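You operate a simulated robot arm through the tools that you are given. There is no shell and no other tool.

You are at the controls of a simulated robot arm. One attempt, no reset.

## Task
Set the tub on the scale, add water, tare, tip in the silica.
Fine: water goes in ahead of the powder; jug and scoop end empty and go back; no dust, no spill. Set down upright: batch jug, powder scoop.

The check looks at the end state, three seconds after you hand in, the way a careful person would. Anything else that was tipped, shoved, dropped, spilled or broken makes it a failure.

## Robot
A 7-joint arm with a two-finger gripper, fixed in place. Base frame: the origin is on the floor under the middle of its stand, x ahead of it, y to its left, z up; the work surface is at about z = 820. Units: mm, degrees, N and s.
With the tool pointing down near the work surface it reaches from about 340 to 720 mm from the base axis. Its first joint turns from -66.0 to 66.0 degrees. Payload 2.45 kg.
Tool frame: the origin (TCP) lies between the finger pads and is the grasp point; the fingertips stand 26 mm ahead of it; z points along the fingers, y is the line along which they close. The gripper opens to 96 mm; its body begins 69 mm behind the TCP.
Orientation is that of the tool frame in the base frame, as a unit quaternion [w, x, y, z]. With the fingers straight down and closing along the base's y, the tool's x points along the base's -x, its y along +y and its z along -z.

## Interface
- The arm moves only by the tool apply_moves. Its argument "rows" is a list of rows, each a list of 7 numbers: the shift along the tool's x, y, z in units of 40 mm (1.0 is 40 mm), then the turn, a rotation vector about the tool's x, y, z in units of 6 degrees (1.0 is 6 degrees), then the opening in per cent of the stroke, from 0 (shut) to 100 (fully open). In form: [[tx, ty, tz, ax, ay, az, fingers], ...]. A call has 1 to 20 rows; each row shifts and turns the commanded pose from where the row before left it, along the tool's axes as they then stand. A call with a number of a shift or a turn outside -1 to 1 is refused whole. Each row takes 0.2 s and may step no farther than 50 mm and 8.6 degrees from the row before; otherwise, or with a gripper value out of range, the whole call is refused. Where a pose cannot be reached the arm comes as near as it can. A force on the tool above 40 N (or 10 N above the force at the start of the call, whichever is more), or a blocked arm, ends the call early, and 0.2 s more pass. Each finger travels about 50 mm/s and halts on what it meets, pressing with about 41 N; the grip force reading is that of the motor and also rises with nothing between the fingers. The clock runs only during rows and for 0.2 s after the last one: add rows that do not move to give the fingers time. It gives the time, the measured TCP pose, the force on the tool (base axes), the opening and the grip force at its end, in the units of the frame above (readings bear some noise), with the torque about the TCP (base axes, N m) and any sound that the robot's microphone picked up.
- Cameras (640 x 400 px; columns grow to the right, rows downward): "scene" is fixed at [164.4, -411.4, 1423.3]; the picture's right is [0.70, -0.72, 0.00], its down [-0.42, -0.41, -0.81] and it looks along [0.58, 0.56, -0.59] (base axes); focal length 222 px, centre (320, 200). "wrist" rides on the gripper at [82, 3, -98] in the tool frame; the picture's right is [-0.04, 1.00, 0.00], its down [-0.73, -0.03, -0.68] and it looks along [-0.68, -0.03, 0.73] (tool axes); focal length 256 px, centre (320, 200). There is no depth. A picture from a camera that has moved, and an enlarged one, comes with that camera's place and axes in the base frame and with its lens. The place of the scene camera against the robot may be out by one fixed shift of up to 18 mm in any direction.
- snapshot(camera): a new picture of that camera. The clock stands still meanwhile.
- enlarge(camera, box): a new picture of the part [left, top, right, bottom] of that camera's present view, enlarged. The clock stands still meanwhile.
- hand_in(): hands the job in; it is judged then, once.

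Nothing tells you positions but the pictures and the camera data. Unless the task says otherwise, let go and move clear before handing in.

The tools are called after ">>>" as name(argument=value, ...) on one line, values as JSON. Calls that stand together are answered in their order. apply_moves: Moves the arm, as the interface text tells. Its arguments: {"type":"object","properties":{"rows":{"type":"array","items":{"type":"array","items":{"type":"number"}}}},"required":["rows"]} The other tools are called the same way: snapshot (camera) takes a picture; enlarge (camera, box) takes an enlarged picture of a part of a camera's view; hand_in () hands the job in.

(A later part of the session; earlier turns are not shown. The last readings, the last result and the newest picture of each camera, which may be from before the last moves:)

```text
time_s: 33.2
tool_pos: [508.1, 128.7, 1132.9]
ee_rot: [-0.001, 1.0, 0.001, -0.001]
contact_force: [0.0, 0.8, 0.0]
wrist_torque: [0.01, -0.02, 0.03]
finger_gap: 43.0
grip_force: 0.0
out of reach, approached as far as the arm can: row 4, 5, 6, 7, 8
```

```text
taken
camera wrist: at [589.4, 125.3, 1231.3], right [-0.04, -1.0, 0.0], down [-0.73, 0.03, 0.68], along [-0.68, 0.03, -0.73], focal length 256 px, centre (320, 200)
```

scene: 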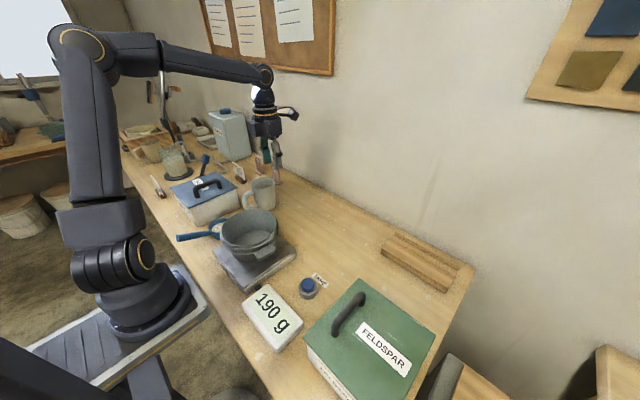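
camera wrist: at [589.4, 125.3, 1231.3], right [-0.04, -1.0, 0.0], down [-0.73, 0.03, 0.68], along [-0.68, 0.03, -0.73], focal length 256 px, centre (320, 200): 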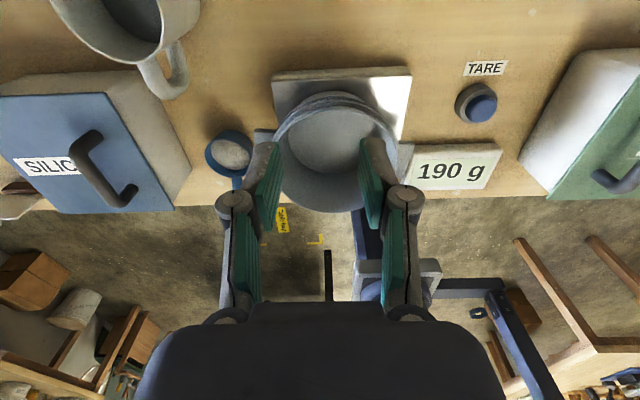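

Turning that way runs into a joint limit near 155°, so I unwind and will try the other direction, which should suit the jug's side better.

>>> apply_moves(rows=[[0, 0, 0, 0, 0, -1, 45], [0, 0, 0, 0, 0, -1, 45], [0, 0, 0, 0, 0, -1, 45], [0, 0, 0, 0, 0, -1, 45], [0, 0, 0, 0, 0, -1, 45], [0, 0, 0, 0, 0, -1, 45], [0, 0, 0, 0, 0, -1, 45], [0, 0, 0, 0, 0, -1, 45], [0, 0, 0, 0, 0, -1, 45], [0, 0, 0, 0, 0, -1, 45]])

>>> apply_moves(rows=[[0, 0, 0, 0, 0, -1, 45], [0, 0, 0, 0, 0, -1, 45], [0, 0, 0, 0, 0, -1, 45], [0, 0, 0, 0, 0, -1, 45], [0, 0, 0, 0, 0, -1, 45], [0, 0, 0, 0, 0, -1, 45], [0, 0, 0, 0, 0, -1, 45], [0, 0, 0, 0, 0, -1, 45], [0, 0, 0, 0, 0, -1, 45], [0, 0, 0, 0, 0, -1, 45], [0, 0, 0, 0, 0, -1, 45], [0, 0, 0, 0, 0, -1, 45], [0, 0, 0, 0, 0, -1, 45], [0, 0, 0, 0, 0, -1, 45], [0, 0, 0, 0, 0, -1, 45], [0, 0, 0, 0, 0, -1, 45], [0, 0, 0, 0, 0, -1, 45], [0, 0, 0, 0, 0, -1, 45], [0, 0, 0, 0, 0, -1, 45], [0, 0, 0, 0, 0, -1, 45]])

```text
time_s: 35.4
tool_pos: [507.6, 127.6, 1132.0]
ee_rot: [0.0, 0.866, 0.501, 0.0]
contact_force: [0.4, 0.7, 0.2]
wrist_torque: [0.05, 0.0, 0.01]
finger_gap: 43.4
grip_force: 0.1
```

```text
time_s: 39.6
tool_pos: [508.4, 128.6, 1133.3]
ee_rot: [0.0, 0.0, 1.0, 0.0]
contact_force: [-0.1, 0.0, 0.2]
wrist_torque: [-0.01, -0.04, -0.01]
finger_gap: 43.4
grip_force: 0.1
```

>>> apply_moves(rows=[[0.55, 0.756, 0, 0, 0, 0, 45], [0.55, 0.756, 0, 0, 0, 0, 45], [0.55, 0.756, 0, 0, 0, 0, 45], [0.55, 0.756, 0, 0, 0, 0, 45], [0, 0, 0, 0, 0, -1, 45], [0, 0, 0, 0, 0, -1, 45], [0, 0, 0, 0, 0, -1, 45], [0, 0, 0, 0, 0, -1, 45], [0, 0, 0, 0, 0, -1, 45], [0, 0, 0, 0, 0, -1, 45], [0, 0, 0, 0, 0, -1, 45], [0, 0, 0, 0, 0, -1, 45], [0, 0, 0, 0, 0, -1, 45], [0, 0, 0, 0, 0, -1, 45], [0, 0, 0, 0, 0, -1, 45], [0, 0, 0, 0, 0, -1, 45], [0, 0, 0, 0, 0, -1, 45], [0, 0, 0, 0, 0, -1, 45], [0, 0, 0, 0, 0, -1, 45]])

>>> apply_moves(rows=[[0, 0, 0, 0, 0, -1, 45], [0, 0, 0, 0, 0, -1, 45], [0, 0, 0, 0, 0, -1, 45], [0, 0, 0, 0, 0, -1, 45], [0, 0, 0, 0, 0, -1, 45], [0, 0, 0, 0, 0, -1, 45], [0, 0, 0, 0, 0, -1, 45], [0, 0, 0, 0, 0, -1, 45], [0, 0, 0, 0, 0, -1, 45], [0, 0, 0, 0, 0, -1, 45], [0, 0, 0, 0, 0, -1, 45], [0, 0, 0, 0, 0, -1, 45], [0, 0, 0, 0, 0, -1, 45], [0, 0, 0, 0, 0, -1, 45], [0, 0, 0, 0, 0, -1, 45]])

>>> snapshot(camera="wrist")

>>> snapshot(camera="scene")

```text
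time_s: 43.6
tool_pos: [419.1, 249.1, 1132.2]
ee_rot: [0.0, 0.707, -0.707, 0.0]
contact_force: [0.3, -0.2, -0.1]
wrist_torque: [0.0, -0.03, -0.03]
finger_gap: 43.3
grip_force: 0.0
```

```text
time_s: 46.8
tool_pos: [420.0, 249.1, 1133.4]
ee_rot: [0.0, 1.0, 0.001, 0.0]
contact_force: [0.0, 0.4, 0.4]
wrist_torque: [-0.03, -0.02, 0.01]
finger_gap: 43.1
grip_force: 0.0
```

```text
taken
camera wrist: at [501.0, 246.7, 1231.2], right [-0.04, -1.0, 0.0], down [-0.73, 0.03, 0.68], along [-0.68, 0.03, -0.73], focal length 256 px, centre (320, 200)
```

wrist: 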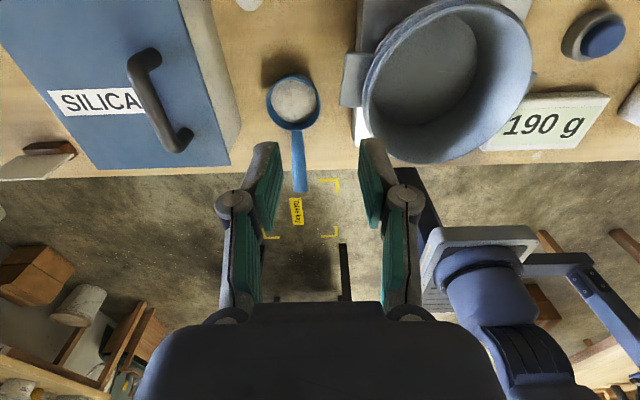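

```text
taken
```

scene: 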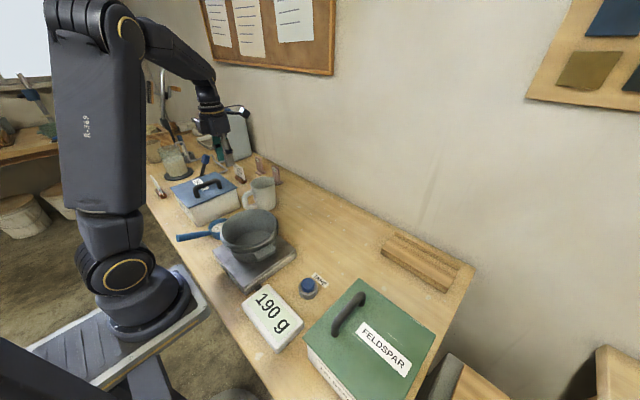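

The flip works this way round, and this view shows the scoop's handle rising toward the robot, end near (218, 295, 898). Before touching the jug I rehearse the pour motion empty-handed, high above the tub, to be sure the arm can do it.

>>> apply_moves(rows=[[-0.4, -0.34, 0.1, 0, 0, 0, 45], [-0.4, -0.34, 0.1, 0, 0, 0, 45], [0, 0, 0, 0, 0, 1, 45], [0, 0, 0, 0, 0, 1, 45], [0, 0, 0, 0, 0, 1, 45], [0, 0, 0, 0, 0, 1, 45], [0, 0, 0, 0, 0, 1, 45], [0, 0, 0, 0, 0, 1, 45], [0, 0, 0, 0, 0, 1, 45], [0, 0, 0, 0, 0, 1, 45], [0, 0, 0, 0, 0, 1, 45], [0, 0, 0, 0, 0, 1, 45], [0, 0, 0, 0, 0, 1, 45], [0, 0, 0, 0, 0, 1, 45], [0, 0, 0, 0, 0, 1, 45], [0, 0, 0, 0, 0, 1, 45], [0, 0, 0, 0, 0, 1, 45]])

>>> apply_moves(rows=[[0, 0, 0, 0, 1, 0, 45], [0, 0, 0, 0, 1, 0, 45], [0, 0, 0, 0, 1, 0, 45], [0, 0, 0, 0, 1, 0, 45], [0, 0, 0, 0, 1, 0, 45], [0, 0, 0, 0, 1, 0, 45], [0, 0, 0, 0, 1, 0, 45], [0, 0, 0, 0, 1, 0, 45], [0, 0, 0, 0, 1, 0, 45], [0, 0, 0, 0, 1, 0, 45]])

>>> snapshot(camera="scene")

```text
time_s: 50.4
tool_pos: [387.4, 276.4, 1124.9]
ee_rot: [0.0, -0.706, 0.708, 0.0]
contact_force: [-0.1, -0.6, 0.0]
wrist_torque: [0.01, 0.0, 0.0]
finger_gap: 43.1
grip_force: 0.1
```

```text
time_s: 52.6
tool_pos: [385.5, 268.5, 1122.9]
ee_rot: [0.351, 0.614, -0.612, 0.354]
contact_force: [0.4, -0.1, -0.8]
wrist_torque: [0.0, -0.01, 0.02]
finger_gap: 43.5
grip_force: 0.1
out of reach, approached as far as the arm can: row 10
```

```text
taken
```

scene: 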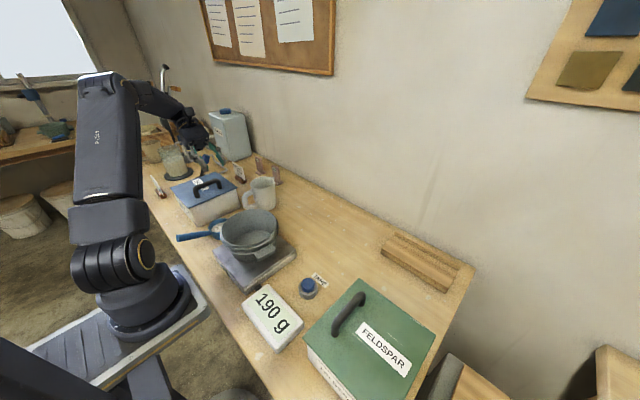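

The start pose is only just at the limit, which a small pre-tilt will cure. Now I rehearse the tipping itself, still empty.

>>> apply_moves(rows=[[-0.055, 0, -0.095, 0, -1, 0, 45], [-0.039, 0, -0.054, 0, -1, 0, 45], [-0.015, 0, -0.016, 0, -1, 0, 45], [0.017, 0, 0.015, 0, -1, 0, 45], [0.054, 0, 0.039, 0, -1, 0, 45], [0.095, 0, 0.055, 0, -1, 0, 45], [0.139, 0, 0.062, 0, -1, 0, 45], [0.183, 0, 0.059, 0, -1, 0, 45], [0.226, 0, 0.048, 0, -1, 0, 45], [0.265, 0, 0.028, 0, -1, 0, 45], [0.3, 0, 0, 0, -1, 0, 45], [0.328, 0, -0.034, 0, -1, 0, 45], [0.3475, 0, -0.074, 0, -1, 0, 45], [0.359, 0, -0.117, 0, -1, 0, 45], [0.361, 0, -0.161, 0, -1, 0, 45], [0.354, 0, -0.205, 0, -1, 0, 45], [0.339, 0, -0.246, 0, -1, 0, 45], [0.3145, 0, -0.283, 0, -1, 0, 45], [0.283, 0, -0.314, 0, -1, 0, 45]])

>>> snapshot(camera="scene")

>>> snapshot(camera="wrist")

```text
time_s: 56.6
tool_pos: [385.9, 98.3, 1123.5]
ee_rot: [-0.322, 0.63, -0.63, -0.321]
contact_force: [-0.3, -0.1, 0.2]
wrist_torque: [0.03, 0.0, 0.02]
finger_gap: 43.2
grip_force: 0.0
```

```text
taken
```

scene: 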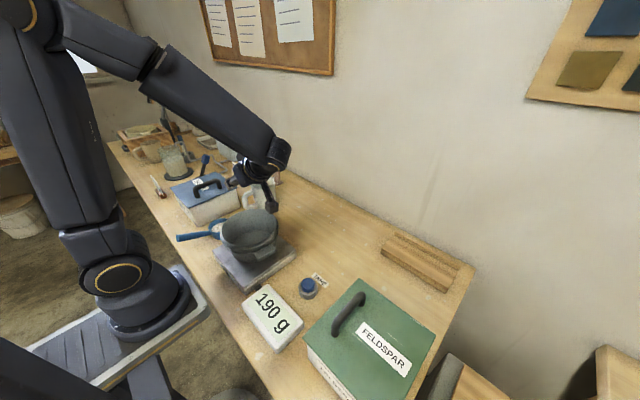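

```text
taken
camera wrist: at [382.4, -28.4, 1115.0], right [-1.0, 0.02, 0.03], down [0.03, -0.12, 0.99], along [0.03, 0.99, 0.12], focal length 256 px, centre (320, 200)
```

wrist: 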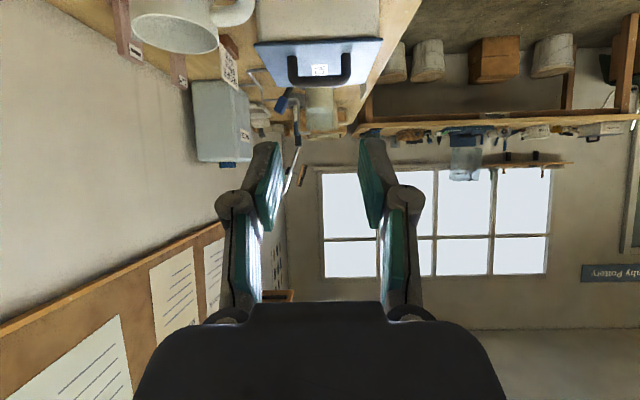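

The tipping motion is fully reachable to 114°. I check a little further for margin, then return.

>>> apply_moves(rows=[[0.2, 0, -0.27, 0, -1, 0, 45], [0.2, 0, -0.3, 0, -1, 0, 45], [0, 0, 0, 0, -1, 0, 45], [0, 0, 0, 0, -1, 0, 45]])

```text
time_s: 57.6
tool_pos: [386.8, 69.7, 1121.4]
ee_rot: [-0.445, 0.55, -0.549, -0.444]
contact_force: [0.2, 0.1, -0.3]
wrist_torque: [0.0, 0.0, 0.01]
finger_gap: 43.5
grip_force: 0.0
```

Reachable to 168°. I now prefer to pinch the jug's side wall with the tool nearly vertical (steadier than twisting on the handle), which calls for the unflipped wrist; I test whether that version can also tip far enough.

>>> apply_moves(rows=[[0, 0, 0, 0, 0, 1, 45], [0, 0, 0, 0, 0, 1, 45], [0, 0, 0, 0, 0, 1, 45], [0, 0, 0, 0, 0, 1, 45], [0, 0, 0, 0, 0, 1, 45], [0, 0, 0, 0, 0, 1, 45], [0, 0, 0, 0, 0, 1, 45], [0, 0, 0, 0, 0, 1, 45], [0, 0, 0, 0, 0, 1, 45], [0, 0, 0, 0, 0, 1, 45], [0, 0, 0, 0, 0, 1, 45], [0, 0, 0, 0, 0, 1, 45], [0, 0, 0, 0, 0, 1, 45], [0, 0, 0, 0, 0, 1, 45], [0, 0, 0, 0, 0, 1, 45]])

>>> apply_moves(rows=[[0, 0, 0, 0, 0, 1, 45], [0, 0, 0, 0, 0, 1, 45], [0, 0, 0, 0, 0, 1, 45], [0, 0, 0, 0, 0, 1, 45], [0, 0, 0, 0, 0, 1, 45], [0, 0, 0, 0, 0, 1, 45], [0, 0, 0, 0, 0, 1, 45], [0, 0, 0, 0, 0, 1, 45], [0, 0, 0, 0, 0, 1, 45], [0, 0, 0, 0, 0, 1, 45], [0, 0, 0, 0, 0, 1, 45], [0, 0, 0, 0, 0, 1, 45], [0, 0, 0, 0, 0, 1, 45], [0, 0, 0, 0, 0, 1, 45], [0, 0, 0, 0, 0, 1, 45]])

```text
time_s: 60.8
tool_pos: [385.6, 68.9, 1122.3]
ee_rot: [0.0, 0.001, 0.777, 0.629]
contact_force: [-0.5, -0.2, 0.4]
wrist_torque: [0.01, -0.01, 0.0]
finger_gap: 43.2
grip_force: 0.1
```

```text
time_s: 64.0
tool_pos: [386.0, 71.1, 1122.5]
ee_rot: [-0.445, 0.551, 0.548, 0.445]
contact_force: [0.3, -0.4, 0.4]
wrist_torque: [0.02, -0.03, 0.0]
finger_gap: 43.1
grip_force: 0.0
```

>>> apply_moves(rows=[[-0.39, 0.417, 0.66, 0, 0, 0, 45], [-0.39, 0.417, 0.66, 0, 0, 0, 45], [-0.39, 0.417, 0.66, 0, 0, 0, 45], [0, 0, 0, 0, 1, 0, 45], [0, 0, 0, 0, 1, 0, 45], [0, 0, 0, 0, 1, 0, 45], [0, 0, 0, 0, 1, 0, 45], [0, 0, 0, 0, 1, 0, 45]])

>>> snapshot(camera="scene")

```text
time_s: 65.8
tool_pos: [437.5, 139.2, 1059.2]
ee_rot: [-0.572, 0.415, 0.415, 0.573]
contact_force: [-0.8, 0.3, 0.0]
wrist_torque: [-0.01, 0.01, -0.01]
finger_gap: 43.2
grip_force: 0.1
```

```text
taken
```

scene: 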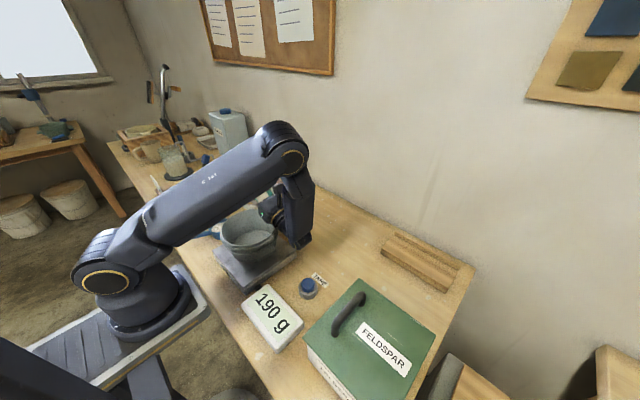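

Tipping as far as 198° works without flip. I return to a tool-down pose and then go to look at the jug closely for the side-wall grip.

>>> apply_moves(rows=[[0.71, 0, 0.23, 0, 0, 0, 45], [0.71, 0, 0.23, 0, 0, 0, 45], [0, 0, 0, 0, -1, 0, 45], [0, 0, 0, 0, -1, 0, 45], [0, 0, 0, 0, -1, 0, 45], [0, 0, 0, 0, -1, 0, 45], [0, 0, 0, 0, -1, 0, 45], [0, 0, 0, 0, -1, 0, 45], [0, 0, 0, 0, -1, 0, 45], [0, 0, 0, 0, -1, 0, 45], [0, 0, 0, 0, -1, 0, 45], [0, 0, 0, 0, -1, 0, 45], [0, 0, 0, 0, -1, 0, 45], [0, 0, 0, 0, -1, 0, 45], [0, 0, 0, 0, -1, 0, 45], [0, 0, 0, 0, -1, 0, 45], [0, 0, 0, 0, -1, 0, 45], [0, 0, 0, 0, -1, 0, 45], [0, 0, 0, 0, -1, 0, 45], [0, 0, 0, 0, -1, 0, 45]])

>>> snapshot(camera="scene")

```text
time_s: 70.0
tool_pos: [436.7, 136.8, 1118.8]
ee_rot: [0.0, 0.708, 0.707, 0.0]
contact_force: [0.0, 0.4, -0.6]
wrist_torque: [-0.01, 0.01, 0.0]
finger_gap: 43.0
grip_force: 0.1
```

```text
taken
```

scene: 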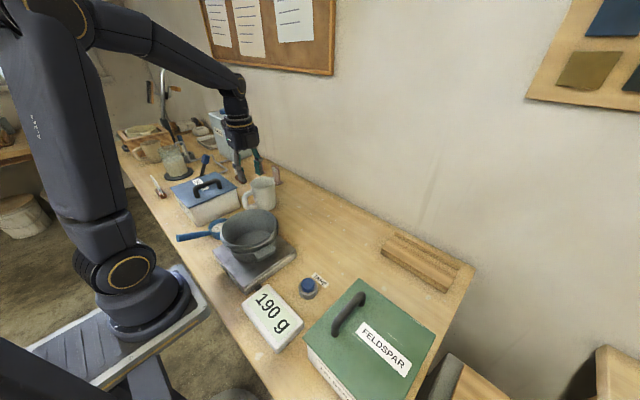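

>>> apply_moves(rows=[[0, 0, 0, 0, 0, -1, 45], [0, 0, 0, 0, 0, -1, 45], [0, 0, 0, 0, 0, -1, 45], [0, 0, 0, 0, 0, -1, 45], [0, 0, 0, 0, 0, -1, 45], [0, 0, 0, 0, 0, -1, 45], [0, 0, 0, 0, 0, -1, 45], [0, 0, 0, 0, 0, -1, 45], [0, 0, 0, 0, 0, -1, 45], [0, 0, 0, 0, 0, -1, 45], [0, 0, 0, 0, 0, -1, 45], [0, 0, 0, 0, 0, -1, 45], [0, 0, 0, 0, 0, -1, 45], [0, 0, 0, 0, 0, -1, 45], [0, 0, 0, 0, 0, -1, 45]])

>>> apply_moves(rows=[[-0.52, 0.83, 0.2, 0, 0, 0, 45], [-0.52, 0.83, 0.2, 0, 0, 0, 45], [-0.52, 0.83, 0.2, 0, 0, 0, 45], [-0.52, 0.83, 0.2, 0, 0, 0, 45], [-0.52, 0.83, 0.2, 0, 0, 0, 45], [-0.52, 0.83, 0.2, 0, 0, 0, 45], [-0.52, 0.83, 0.2, 0, 0, 0, 45]])

>>> snapshot(camera="wrist")

>>> snapshot(camera="scene")

```text
time_s: 73.2
tool_pos: [436.2, 138.4, 1118.5]
ee_rot: [0.0, 0.0, 1.0, 0.0]
contact_force: [-0.1, 0.1, 0.2]
wrist_torque: [-0.03, -0.02, 0.01]
finger_gap: 43.3
grip_force: 0.1
```

```text
time_s: 74.8
tool_pos: [580.8, 369.8, 1064.4]
ee_rot: [0.0, 0.001, 1.0, -0.002]
contact_force: [-0.2, 0.5, 0.1]
wrist_torque: [-0.02, -0.01, -0.02]
finger_gap: 43.1
grip_force: 0.1
```

```text
taken
camera wrist: at [498.3, 374.9, 1162.1], right [0.04, 1.0, 0.0], down [0.73, -0.03, 0.68], along [0.68, -0.03, -0.73], focal length 256 px, centre (320, 200)
```

wrist: 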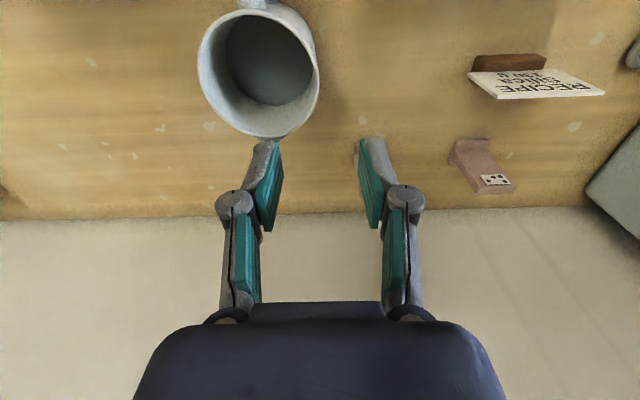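

```text
taken
```

scene: 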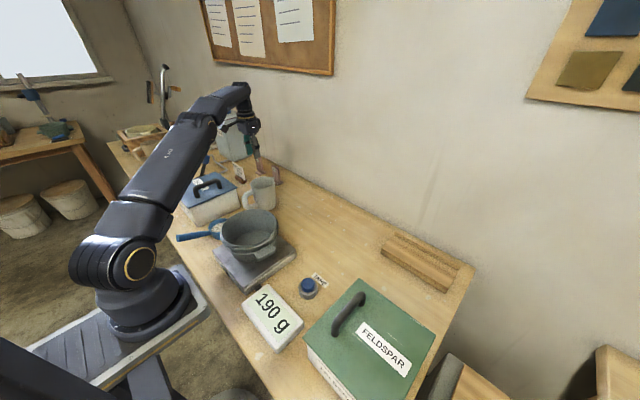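

>>> enlarge(camera="wrist", box=[180, 0, 340, 150])

```text
2.67 times, centred on (260, 75) of wrist
camera zoom: at [498.3, 374.9, 1162.1], right [0.04, 1.0, 0.0], down [0.73, -0.03, 0.68], along [0.68, -0.03, -0.73], focal length 683 px, centre (480, 533)
```

zoom: 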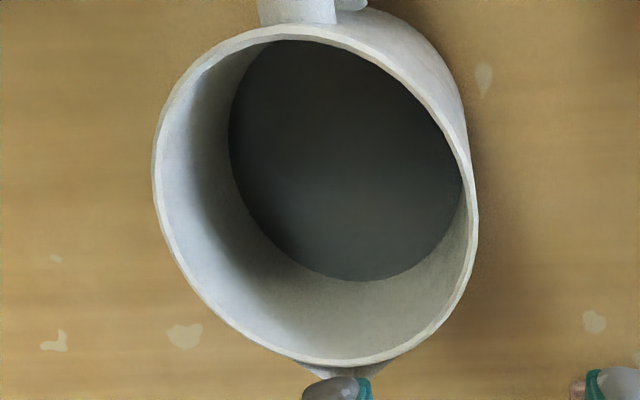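

The jug's rim is at about z = 941, centre (570, 322), diameter 97 mm, and the dark disc is water at about z = 880. I'll hover just above the +y wall and check alignment before going in.

>>> apply_moves(rows=[[0.245, -0.045, 0.75, 0, 0, 0, 45], [0, 0, 0, 0, -1, 0, 45], [0.065, 0, 0.62, 0, 0, 0, 45], [0.065, 0, 0.62, 0, 0, 0, 45], [0, 0, 0, 0, 0, 0, 45]])

>>> snapshot(camera="wrist")

>>> enlarge(camera="scene", box=[215, 130, 315, 220])

```text
time_s: 76.0
tool_pos: [572.4, 367.4, 983.5]
ee_rot: [0.052, 0.001, 0.999, 0.0]
contact_force: [-0.3, 0.7, -0.1]
wrist_torque: [0.01, 0.0, 0.02]
finger_gap: 43.0
grip_force: 0.1
```

```text
taken
camera wrist: at [480.6, 373.1, 1072.1], right [0.04, 1.0, 0.0], down [0.66, -0.03, 0.75], along [0.75, -0.03, -0.66], focal length 256 px, centre (320, 200)
```

wrist: 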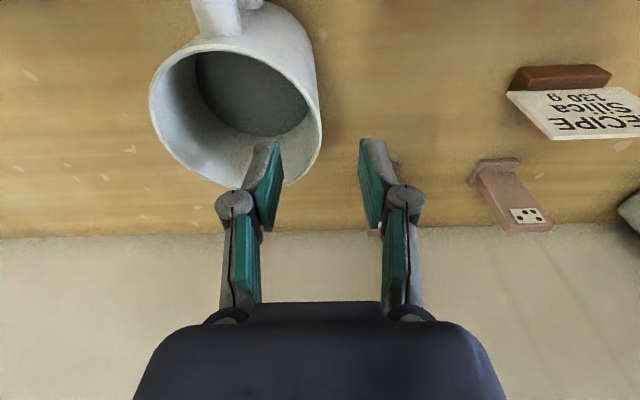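

```text
4.44 times, centred on (265, 175) of scene
camera zoom: at [164.4, -411.4, 1423.3], right [0.7, -0.72, 0.0], down [-0.42, -0.41, -0.81], along [0.58, 0.56, -0.59], focal length 985 px, centre (564, 311)
```

zoom: 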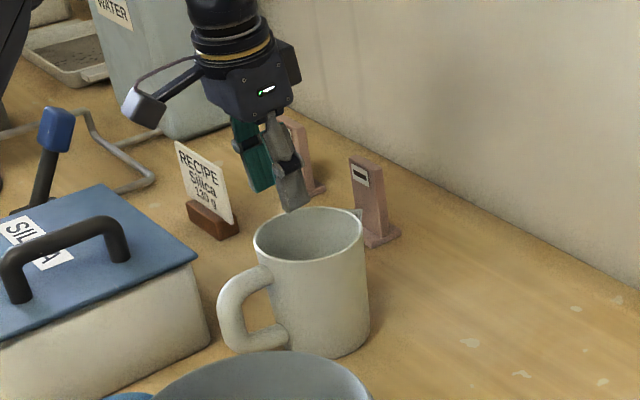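

>>> apply_moves(rows=[[0.086, -0.0125, 0.557, 0, 0, 0, 45], [0.086, -0.0125, 0.557, 0, 0, 0, 45], [0.086, -0.0125, 0.557, 0, 0, 0, 45], [0, 0, 0, 0, 0, 0, 45]])

>>> snapshot(camera="wrist")

>>> enlarge(camera="scene", box=[215, 130, 315, 220])

```text
time_s: 77.0
tool_pos: [569.2, 366.5, 916.5]
ee_rot: [0.052, 0.001, 0.999, -0.001]
contact_force: [0.0, 0.8, 0.5]
wrist_torque: [-0.02, 0.0, 0.0]
finger_gap: 43.3
grip_force: 0.0
```

```text
taken
camera wrist: at [477.8, 370.3, 1005.3], right [0.04, 1.0, 0.0], down [0.66, -0.03, 0.75], along [0.75, -0.03, -0.66], focal length 256 px, centre (320, 200)
```

wrist: 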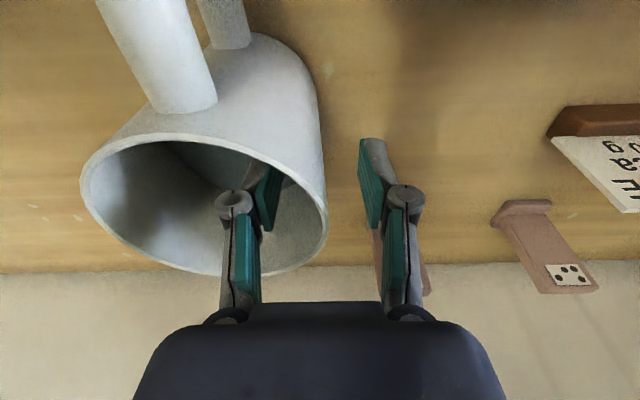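

```text
4.44 times, centred on (265, 175) of scene
camera zoom: at [164.4, -411.4, 1423.3], right [0.7, -0.72, 0.0], down [-0.42, -0.41, -0.81], along [0.58, 0.56, -0.59], focal length 985 px, centre (564, 311)
```

zoom: 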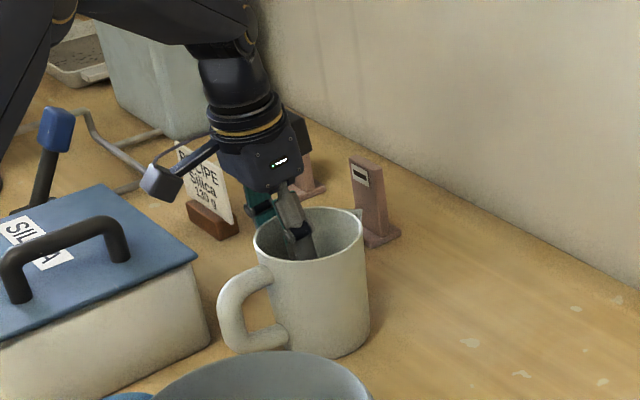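

>>> apply_moves(rows=[[0, 0, 0, 0, 0, 0, 25], [0, 0, 0, 0, 0, 0, 12], [0, 0, 0, 0, 0, 0, 0], [0, 0, 0, 0, 0, 0, 0], [0, 0, 0, 0, 0, 0, 0], [0, 0, 0, 0, 0, 0, 0]])

>>> snapshot(camera="wrist")

>>> enlarge(camera="scene", box=[215, 130, 315, 220])

```text
time_s: 78.4
tool_pos: [568.1, 366.0, 916.5]
ee_rot: [0.051, 0.001, 0.999, 0.0]
contact_force: [-4.3, -1.7, 10.8]
wrist_torque: [-1.33, 0.27, -0.33]
finger_gap: 7.9
grip_force: 35.5
```

```text
taken
camera wrist: at [477.7, 370.0, 1006.0], right [0.04, 1.0, 0.0], down [0.66, -0.03, 0.75], along [0.75, -0.03, -0.66], focal length 256 px, centre (320, 200)
```

wrist: 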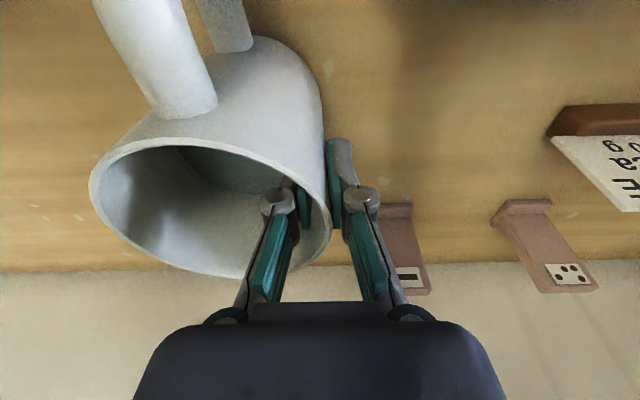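

```text
4.44 times, centred on (265, 175) of scene
camera zoom: at [164.1, -411.5, 1423.3], right [0.7, -0.72, 0.0], down [-0.42, -0.41, -0.81], along [0.58, 0.56, -0.59], focal length 985 px, centre (564, 311)
```

zoom: 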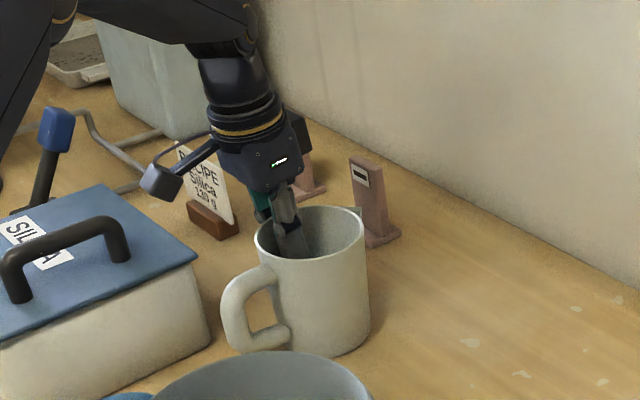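

Gripped; the closing pressed the jug down a bit. I lift in tiny steps and watch the load.

>>> apply_moves(rows=[[-0.0052, 0, -0.05, 0, 0, 0, 0], [-0.0052, 0, -0.05, 0, 0, 0, 0]])

>>> apply_moves(rows=[[-0.0052, 0, -0.05, 0, 0, 0, 0], [-0.0052, 0, -0.05, 0, 0, 0, 0]])

>>> apply_moves(rows=[[-0.0052, 0, -0.05, 0, 0, 0, 0], [-0.0052, 0, -0.05, 0, 0, 0, 0]])

>>> snapshot(camera="wrist")

>>> enlarge(camera="scene", box=[215, 130, 315, 220])

```text
time_s: 79.0
tool_pos: [568.0, 365.3, 919.6]
ee_rot: [0.051, 0.0, 0.999, 0.0]
contact_force: [0.6, 0.1, -3.0]
wrist_torque: [0.22, -0.08, 0.0]
finger_gap: 7.7
grip_force: 35.3
```

```text
time_s: 79.6
tool_pos: [568.0, 366.9, 923.1]
ee_rot: [0.052, 0.0, 0.999, 0.0]
contact_force: [-0.6, 0.7, -3.6]
wrist_torque: [0.2, -0.11, 0.0]
finger_gap: 7.7
grip_force: 34.5
```

```text
time_s: 80.2
tool_pos: [568.7, 365.8, 927.6]
ee_rot: [0.051, 0.001, 0.999, 0.0]
contact_force: [0.8, -0.3, -3.4]
wrist_torque: [0.17, -0.07, 0.02]
finger_gap: 7.3
grip_force: 35.6
```

```text
taken
camera wrist: at [477.1, 370.5, 1016.8], right [0.04, 1.0, 0.0], down [0.66, -0.03, 0.75], along [0.75, -0.03, -0.66], focal length 256 px, centre (320, 200)
```

wrist: 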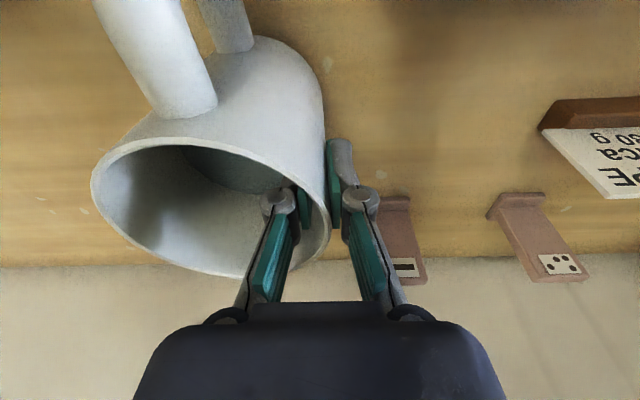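

```text
4.44 times, centred on (265, 175) of scene
camera zoom: at [164.4, -411.4, 1423.3], right [0.7, -0.72, 0.0], down [-0.42, -0.41, -0.81], along [0.58, 0.56, -0.59], focal length 985 px, centre (564, 311)
```

zoom: 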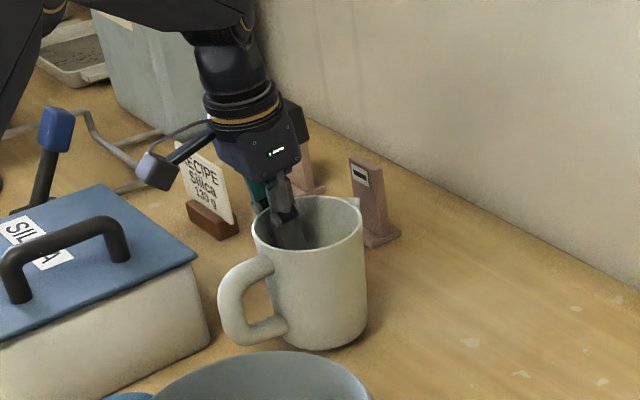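

The jug hangs level with a steady load of about 3.4 N. I raise it to z ≈ 1090 at a gentle pace.

>>> apply_moves(rows=[[-0.0105, 0, -0.1, 0, 0, 0, 0], [-0.0157, 0, -0.15, 0, 0, 0, 0], [-0.0209, 0, -0.2, 0, 0, 0, 0], [-0.0209, 0, -0.2, 0, 0, 0, 0], [-0.0209, 0, -0.2, 0, 0, 0, 0], [-0.0209, 0, -0.2, 0, 0, 0, 0], [-0.0209, 0, -0.2, 0, 0, 0, 0], [-0.0209, 0, -0.2, 0, 0, 0, 0], [-0.0209, 0, -0.2, 0, 0, 0, 0], [-0.0209, 0, -0.2, 0, 0, 0, 0]])

>>> snapshot(camera="wrist")

>>> apply_moves(rows=[[-0.0209, 0, -0.2, 0, 0, 0, 0], [-0.0209, 0, -0.2, 0, 0, 0, 0], [-0.0209, 0, -0.2, 0, 0, 0, 0], [-0.0209, 0, -0.2, 0, 0, 0, 0], [-0.0209, 0, -0.2, 0, 0, 0, 0], [-0.0209, 0, -0.2, 0, 0, 0, 0], [-0.0209, 0, -0.2, 0, 0, 0, 0], [-0.0209, 0, -0.2, 0, 0, 0, 0], [-0.0209, 0, -0.2, 0, 0, 0, 0], [-0.0209, 0, -0.2, 0, 0, 0, 0], [-0.0157, 0, -0.15, 0, 0, 0, 0], [-0.0105, 0, -0.1, 0, 0, 0, 0]])

>>> snapshot(camera="wrist")

>>> snapshot(camera="scene")

```text
time_s: 82.4
tool_pos: [568.4, 366.2, 1002.4]
ee_rot: [0.052, 0.001, 0.999, 0.001]
contact_force: [-0.4, 0.3, -4.2]
wrist_torque: [0.16, -0.1, 0.02]
finger_gap: 7.5
grip_force: 35.3
```

```text
taken
camera wrist: at [477.1, 370.8, 1091.5], right [0.04, 1.0, 0.0], down [0.66, -0.03, 0.75], along [0.75, -0.03, -0.66], focal length 256 px, centre (320, 200)
```

wrist: 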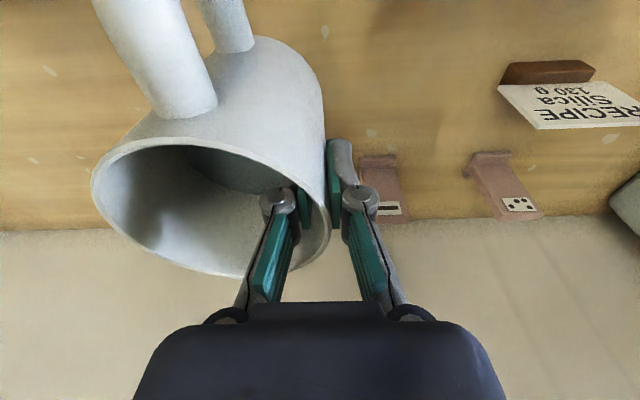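

```text
time_s: 85.0
tool_pos: [567.0, 366.8, 1092.4]
ee_rot: [0.052, 0.0, 0.999, -0.001]
contact_force: [0.8, 0.4, -4.0]
wrist_torque: [0.18, -0.09, 0.03]
finger_gap: 7.4
grip_force: 35.4
```

```text
taken
camera wrist: at [476.0, 372.2, 1181.8], right [0.04, 1.0, 0.0], down [0.66, -0.03, 0.75], along [0.75, -0.03, -0.66], focal length 256 px, centre (320, 200)
```

wrist: 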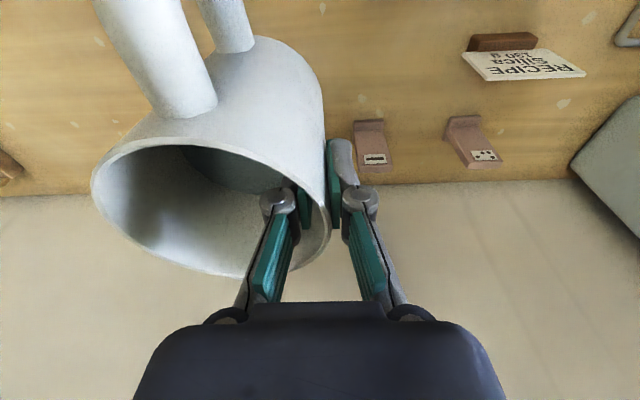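

```text
taken
```

scene: 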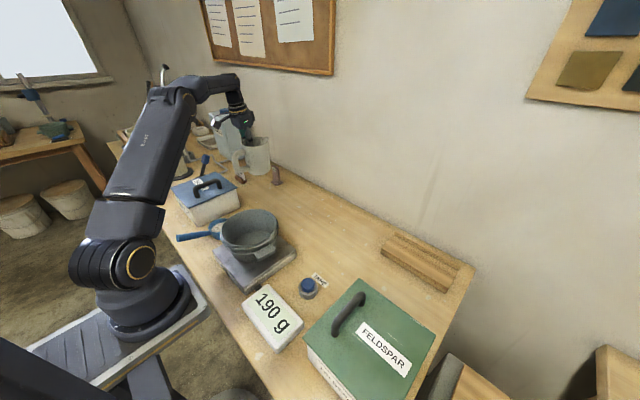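

The jug is steady in the grip. Now turn it 90° and carry it to the +y side of the tub.

>>> apply_moves(rows=[[0.221, -0.29, -0.023, 0.1045, 0, 0.9945, 0], [0.19, -0.312, -0.02, 0.1045, 0, 0.9945, 0], [0.156, -0.33, -0.016, 0.1045, 0, 0.9945, 0], [0.121, -0.3445, -0.013, 0.1045, 0, 0.9945, 0], [0.085, -0.3555, -0.009, 0.1045, 0, 0.9945, 0], [0.0475, -0.3625, -0.005, 0.1045, 0, 0.9945, 0], [0.0095, -0.3655, -0.001, 0.1045, 0, 0.9945, 0], [-0.0286, -0.3645, 0.003, 0.1045, 0, 0.9945, 0], [-0.066, -0.3595, 0.007, 0.1045, 0, 0.9945, 0], [-0.103, -0.3505, 0.011, 0.1045, 0, 0.9945, 0], [-0.139, -0.338, 0.015, 0.1045, 0, 0.9945, 0], [-0.1735, -0.321, 0.018, 0.1045, 0, 0.9945, 0], [-0.206, -0.301, 0.022, 0.1045, 0, 0.9945, 0], [-0.236, -0.278, 0.025, 0.1045, 0, 0.9945, 0], [-0.2635, -0.2515, 0.028, 0.1045, 0, 0.9945, 0]])

>>> snapshot(camera="wrist")

>>> snapshot(camera="scene")

>>> enlarge(camera="scene", box=[190, 130, 350, 270])

```text
time_s: 88.2
tool_pos: [434.6, 192.8, 1093.0]
ee_rot: [0.037, 0.708, 0.704, -0.036]
contact_force: [0.5, -0.7, -3.4]
wrist_torque: [-0.08, -0.18, 0.0]
finger_gap: 7.5
grip_force: 34.8
```

```text
taken
camera wrist: at [437.6, 285.4, 1182.0], right [1.0, -0.04, 0.0], down [-0.03, -0.66, 0.75], along [-0.03, -0.75, -0.66], focal length 256 px, centre (320, 200)
```

wrist: 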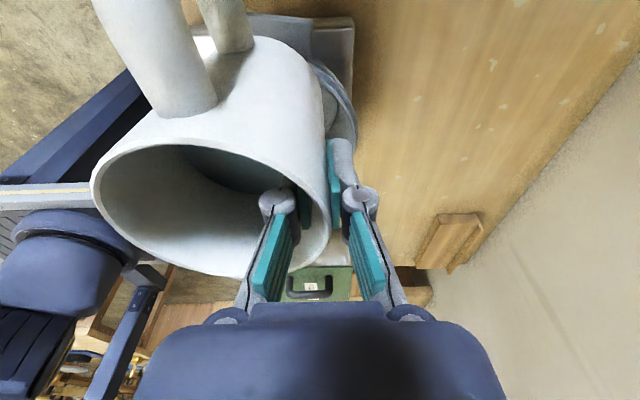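

```text
taken
```

scene: 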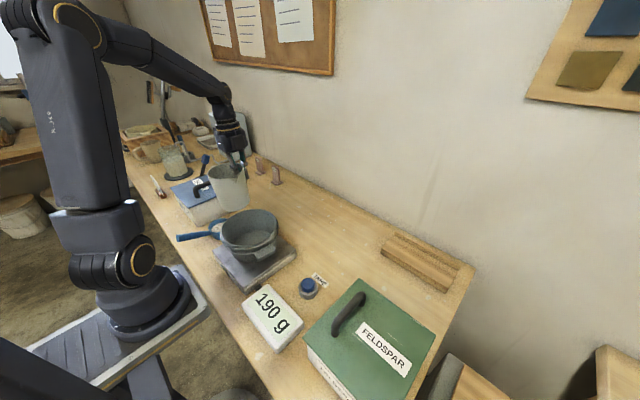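

```text
2.86 times, centred on (270, 200) of scene
camera zoom: at [164.4, -411.4, 1423.3], right [0.7, -0.72, 0.0], down [-0.42, -0.41, -0.81], along [0.58, 0.56, -0.59], focal length 634 px, centre (463, 200)
```

zoom: 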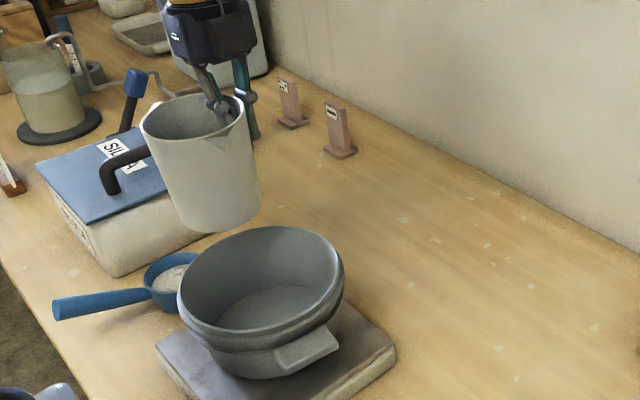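

I want to verify the tub's exact position against the jug before tipping, so I look closer.

>>> enlarge(camera="scene", box=[215, 140, 295, 190])

>>> enlarge(camera="scene", box=[210, 195, 306, 270])

>>> enlarge(camera="wrist", box=[180, 0, 380, 160])

```text
8.00 times, centred on (255, 165) of scene
camera zoom: at [164.4, -411.4, 1423.3], right [0.7, -0.72, 0.0], down [-0.42, -0.41, -0.81], along [0.58, 0.56, -0.59], focal length 1774 px, centre (840, 480)
```

zoom: 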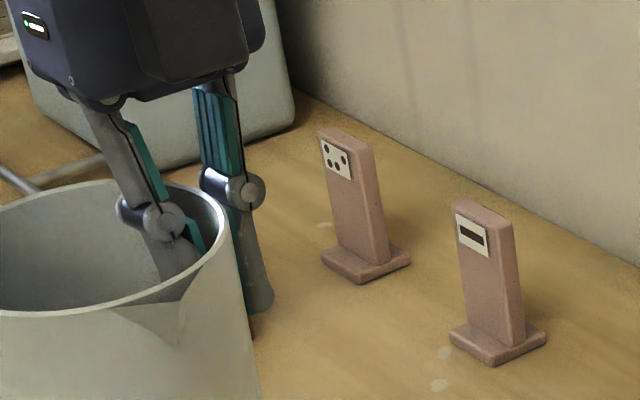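

```text
5.33 times, centred on (258, 232) of scene
camera zoom: at [164.4, -411.4, 1423.3], right [0.7, -0.72, 0.0], down [-0.42, -0.41, -0.81], along [0.58, 0.56, -0.59], focal length 1182 px, centre (651, 27)
```

zoom: 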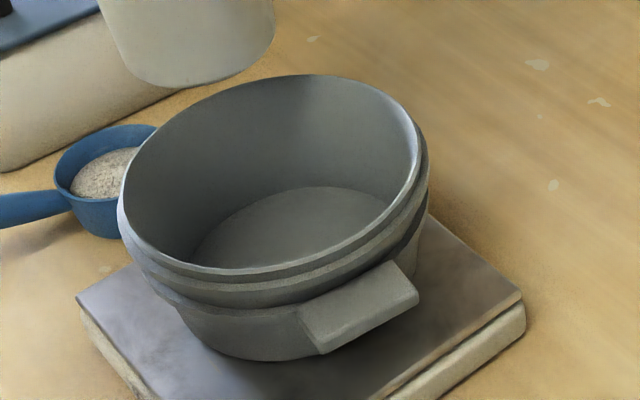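

```text
2.50 times, centred on (280, 80) of wrist
camera zoom: at [437.6, 285.4, 1182.0], right [1.0, -0.04, 0.0], down [-0.03, -0.66, 0.75], along [-0.03, -0.75, -0.66], focal length 640 px, centre (420, 500)
```

zoom: 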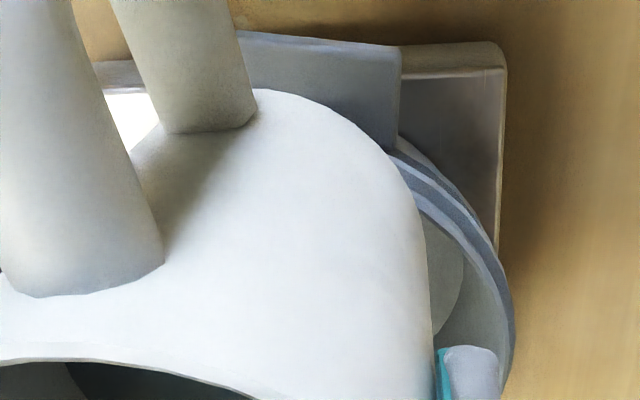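

Cross-checks put the tub centre near (386, 114) with rim near z = 959, and the jug's lip is right over its near half. I tip the jug to 42° first, before any water should flow.

>>> apply_moves(rows=[[0.056, 0, -0.006, 0, 1, 0, 0], [0.04, 0, 0, 0, 1, 0, 0], [0.023, 0, 0.002, 0, 1, 0, 0], [0.006, 0, 0.001, 0, 1, 0, 0], [-0.01, 0, -0.003, 0, 1, 0, 0], [-0.076, 0, 0.103, 0, 1, 0, 0], [-0.138, 0, 0.151, 0, 1, 0, 0]])

>>> snapshot(camera="scene")

>>> enlarge(camera="scene", box=[190, 130, 350, 270])

>>> snapshot(camera="wrist")

```text
time_s: 89.8
tool_pos: [433.4, 195.3, 1080.1]
ee_rot: [-0.219, 0.673, 0.672, 0.219]
contact_force: [0.9, -0.7, -4.1]
wrist_torque: [-0.19, -0.2, 0.02]
finger_gap: 7.6
grip_force: 35.2
```

```text
taken
```

scene: 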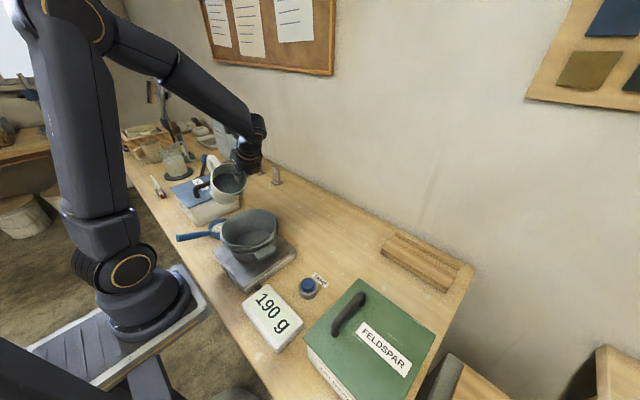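

```text
2.86 times, centred on (270, 200) of scene
camera zoom: at [164.4, -411.4, 1423.3], right [0.7, -0.72, 0.0], down [-0.42, -0.41, -0.81], along [0.58, 0.56, -0.59], focal length 634 px, centre (463, 200)
```

zoom: 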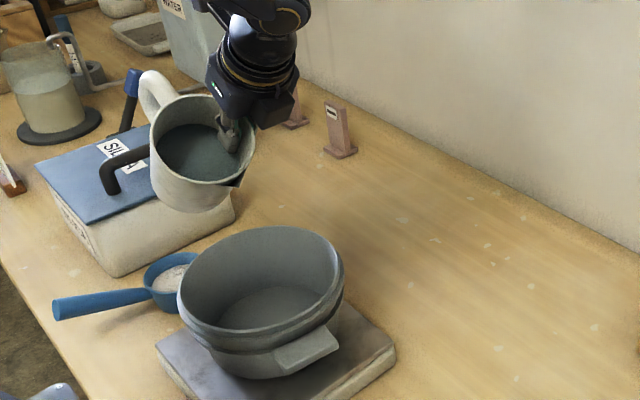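

```text
taken
camera wrist: at [437.5, 204.4, 1206.9], right [1.0, -0.03, -0.02], down [-0.03, -0.99, 0.12], along [-0.03, -0.12, -0.99], focal length 256 px, centre (320, 200)
```

wrist: 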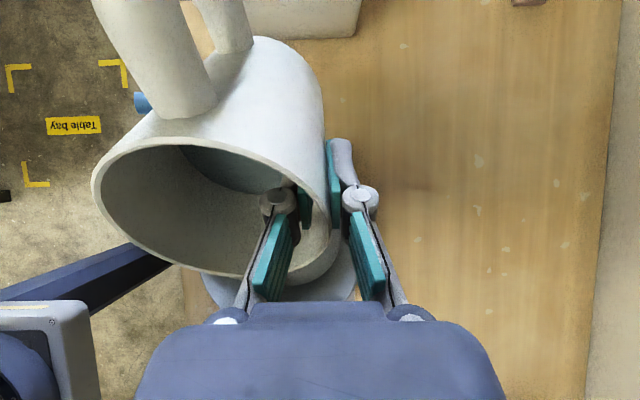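

The lip projects inside the tub mouth and nothing flows yet. Now slow tipping, first to 60°.

>>> apply_moves(rows=[[-0.068, 0, 0.052, 0, 0.3333, 0, 0], [-0.068, 0, 0.052, 0, 0.3333, 0, 0], [-0.068, 0, 0.052, 0, 0.3333, 0, 0], [-0.0768, 0, 0.0411, 0, 0.3333, 0, 0], [-0.0768, 0, 0.0411, 0, 0.3333, 0, 0], [-0.0768, 0, 0.0411, 0, 0.3333, 0, 0], [-0.0577, 0, 0.0081, 0, 0.3333, 0, 0], [-0.0577, 0, 0.0081, 0, 0.3333, 0, 0], [-0.0577, 0, 0.0081, 0, 0.3333, 0, 0]])

>>> enlarge(camera="scene", box=[190, 130, 350, 270])

>>> enlarge(camera="scene", box=[240, 275, 310, 355])

```text
time_s: 91.8
tool_pos: [434.4, 184.8, 1053.7]
ee_rot: [-0.321, 0.631, 0.629, 0.321]
contact_force: [-0.1, 0.4, -1.8]
wrist_torque: [-0.02, -0.03, -0.02]
finger_gap: 7.1
grip_force: 35.1
```

```text
2.86 times, centred on (270, 200) of scene
camera zoom: at [164.4, -411.4, 1423.3], right [0.7, -0.72, 0.0], down [-0.42, -0.41, -0.81], along [0.58, 0.56, -0.59], focal length 634 px, centre (463, 200)
```

zoom: 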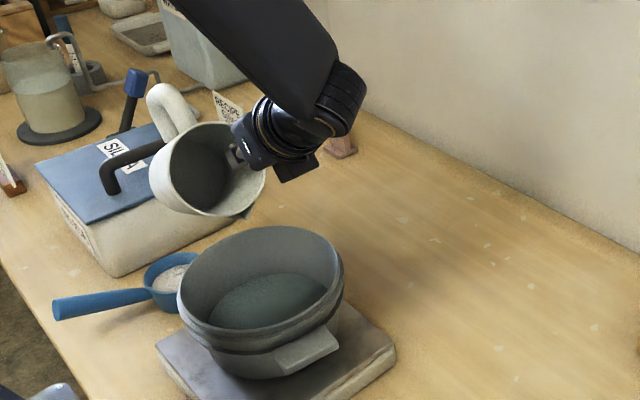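

```text
5.00 times, centred on (275, 315) of scene
camera zoom: at [164.4, -411.4, 1423.3], right [0.7, -0.72, 0.0], down [-0.42, -0.41, -0.81], along [0.58, 0.56, -0.59], focal length 1109 px, centre (545, -375)
```

zoom: 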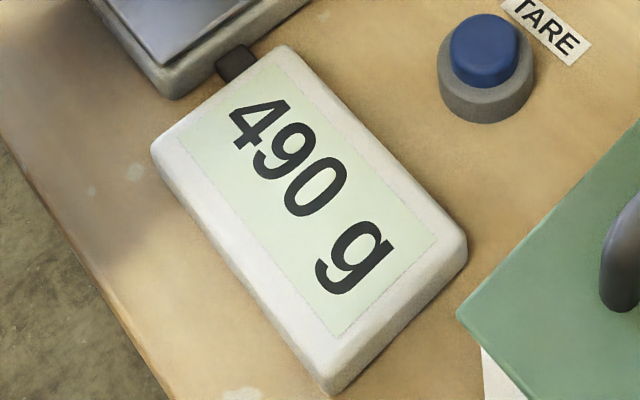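

The display jumped to 490 g, so about 300 g of water went in with no visible spill. I tip further to be sure the jug drains completely.

>>> apply_moves(rows=[[-0.0539, 0, -0.0064, 0, 0.3333, 0, 0], [-0.0539, 0, -0.0064, 0, 0.3333, 0, 0], [-0.0539, 0, -0.0064, 0, 0.3333, 0, 0], [-0.0473, 0, -0.0194, 0, 0.3333, 0, 0], [-0.0473, 0, -0.0194, 0, 0.3333, 0, 0], [-0.0473, 0, -0.0194, 0, 0.3333, 0, 0], [-0.0386, 0, -0.0307, 0, 0.3333, 0, 0], [-0.0386, 0, -0.0307, 0, 0.3333, 0, 0], [-0.0386, 0, -0.0307, 0, 0.3333, 0, 0], [-0.0279, 0, -0.0398, 0, 0.3333, 0, 0], [-0.0279, 0, -0.0398, 0, 0.3333, 0, 0], [-0.0279, 0, -0.0398, 0, 0.3333, 0, 0], [-0.024, 0, -0.0454, 0, 0.3333, 0, 0], [-0.024, 0, -0.0454, 0, 0.3333, 0, 0], [-0.024, 0, -0.0454, 0, 0.3333, 0, 0]])

>>> enlarge(camera="scene", box=[190, 130, 350, 270])

>>> enlarge(camera="scene", box=[240, 275, 310, 355])

>>> snapshot(camera="wrist")

```text
time_s: 95.0
tool_pos: [434.4, 159.3, 1037.8]
ee_rot: [-0.473, 0.526, 0.525, 0.473]
contact_force: [-0.7, -0.4, -0.9]
wrist_torque: [-0.05, -0.05, -0.02]
finger_gap: 7.1
grip_force: 35.4
```

```text
2.86 times, centred on (270, 200) of scene
camera zoom: at [164.4, -411.4, 1423.3], right [0.7, -0.72, 0.0], down [-0.42, -0.41, -0.81], along [0.58, 0.56, -0.59], focal length 634 px, centre (463, 200)
```

zoom: 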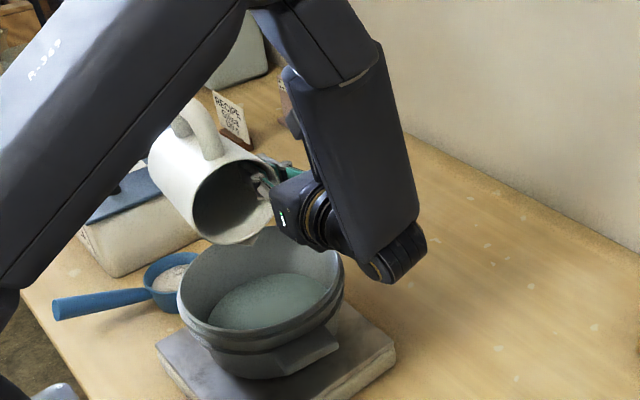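

```text
5.00 times, centred on (275, 315) of scene
camera zoom: at [164.4, -411.4, 1423.3], right [0.7, -0.72, 0.0], down [-0.42, -0.41, -0.81], along [0.58, 0.56, -0.59], focal length 1109 px, centre (545, -375)
```

zoom: 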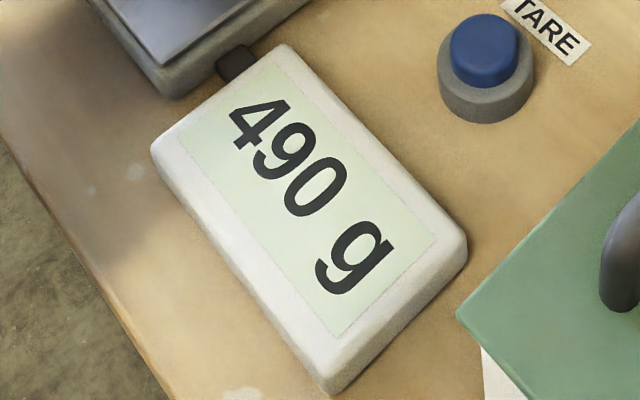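

```text
taken
camera wrist: at [437.3, 71.1, 1129.1], right [1.0, -0.01, -0.04], down [-0.03, -0.75, -0.66], along [-0.03, 0.66, -0.75], focal length 256 px, centre (320, 200)
```

wrist: 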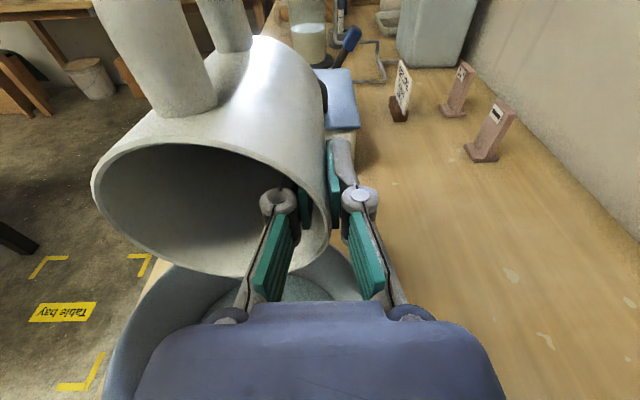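

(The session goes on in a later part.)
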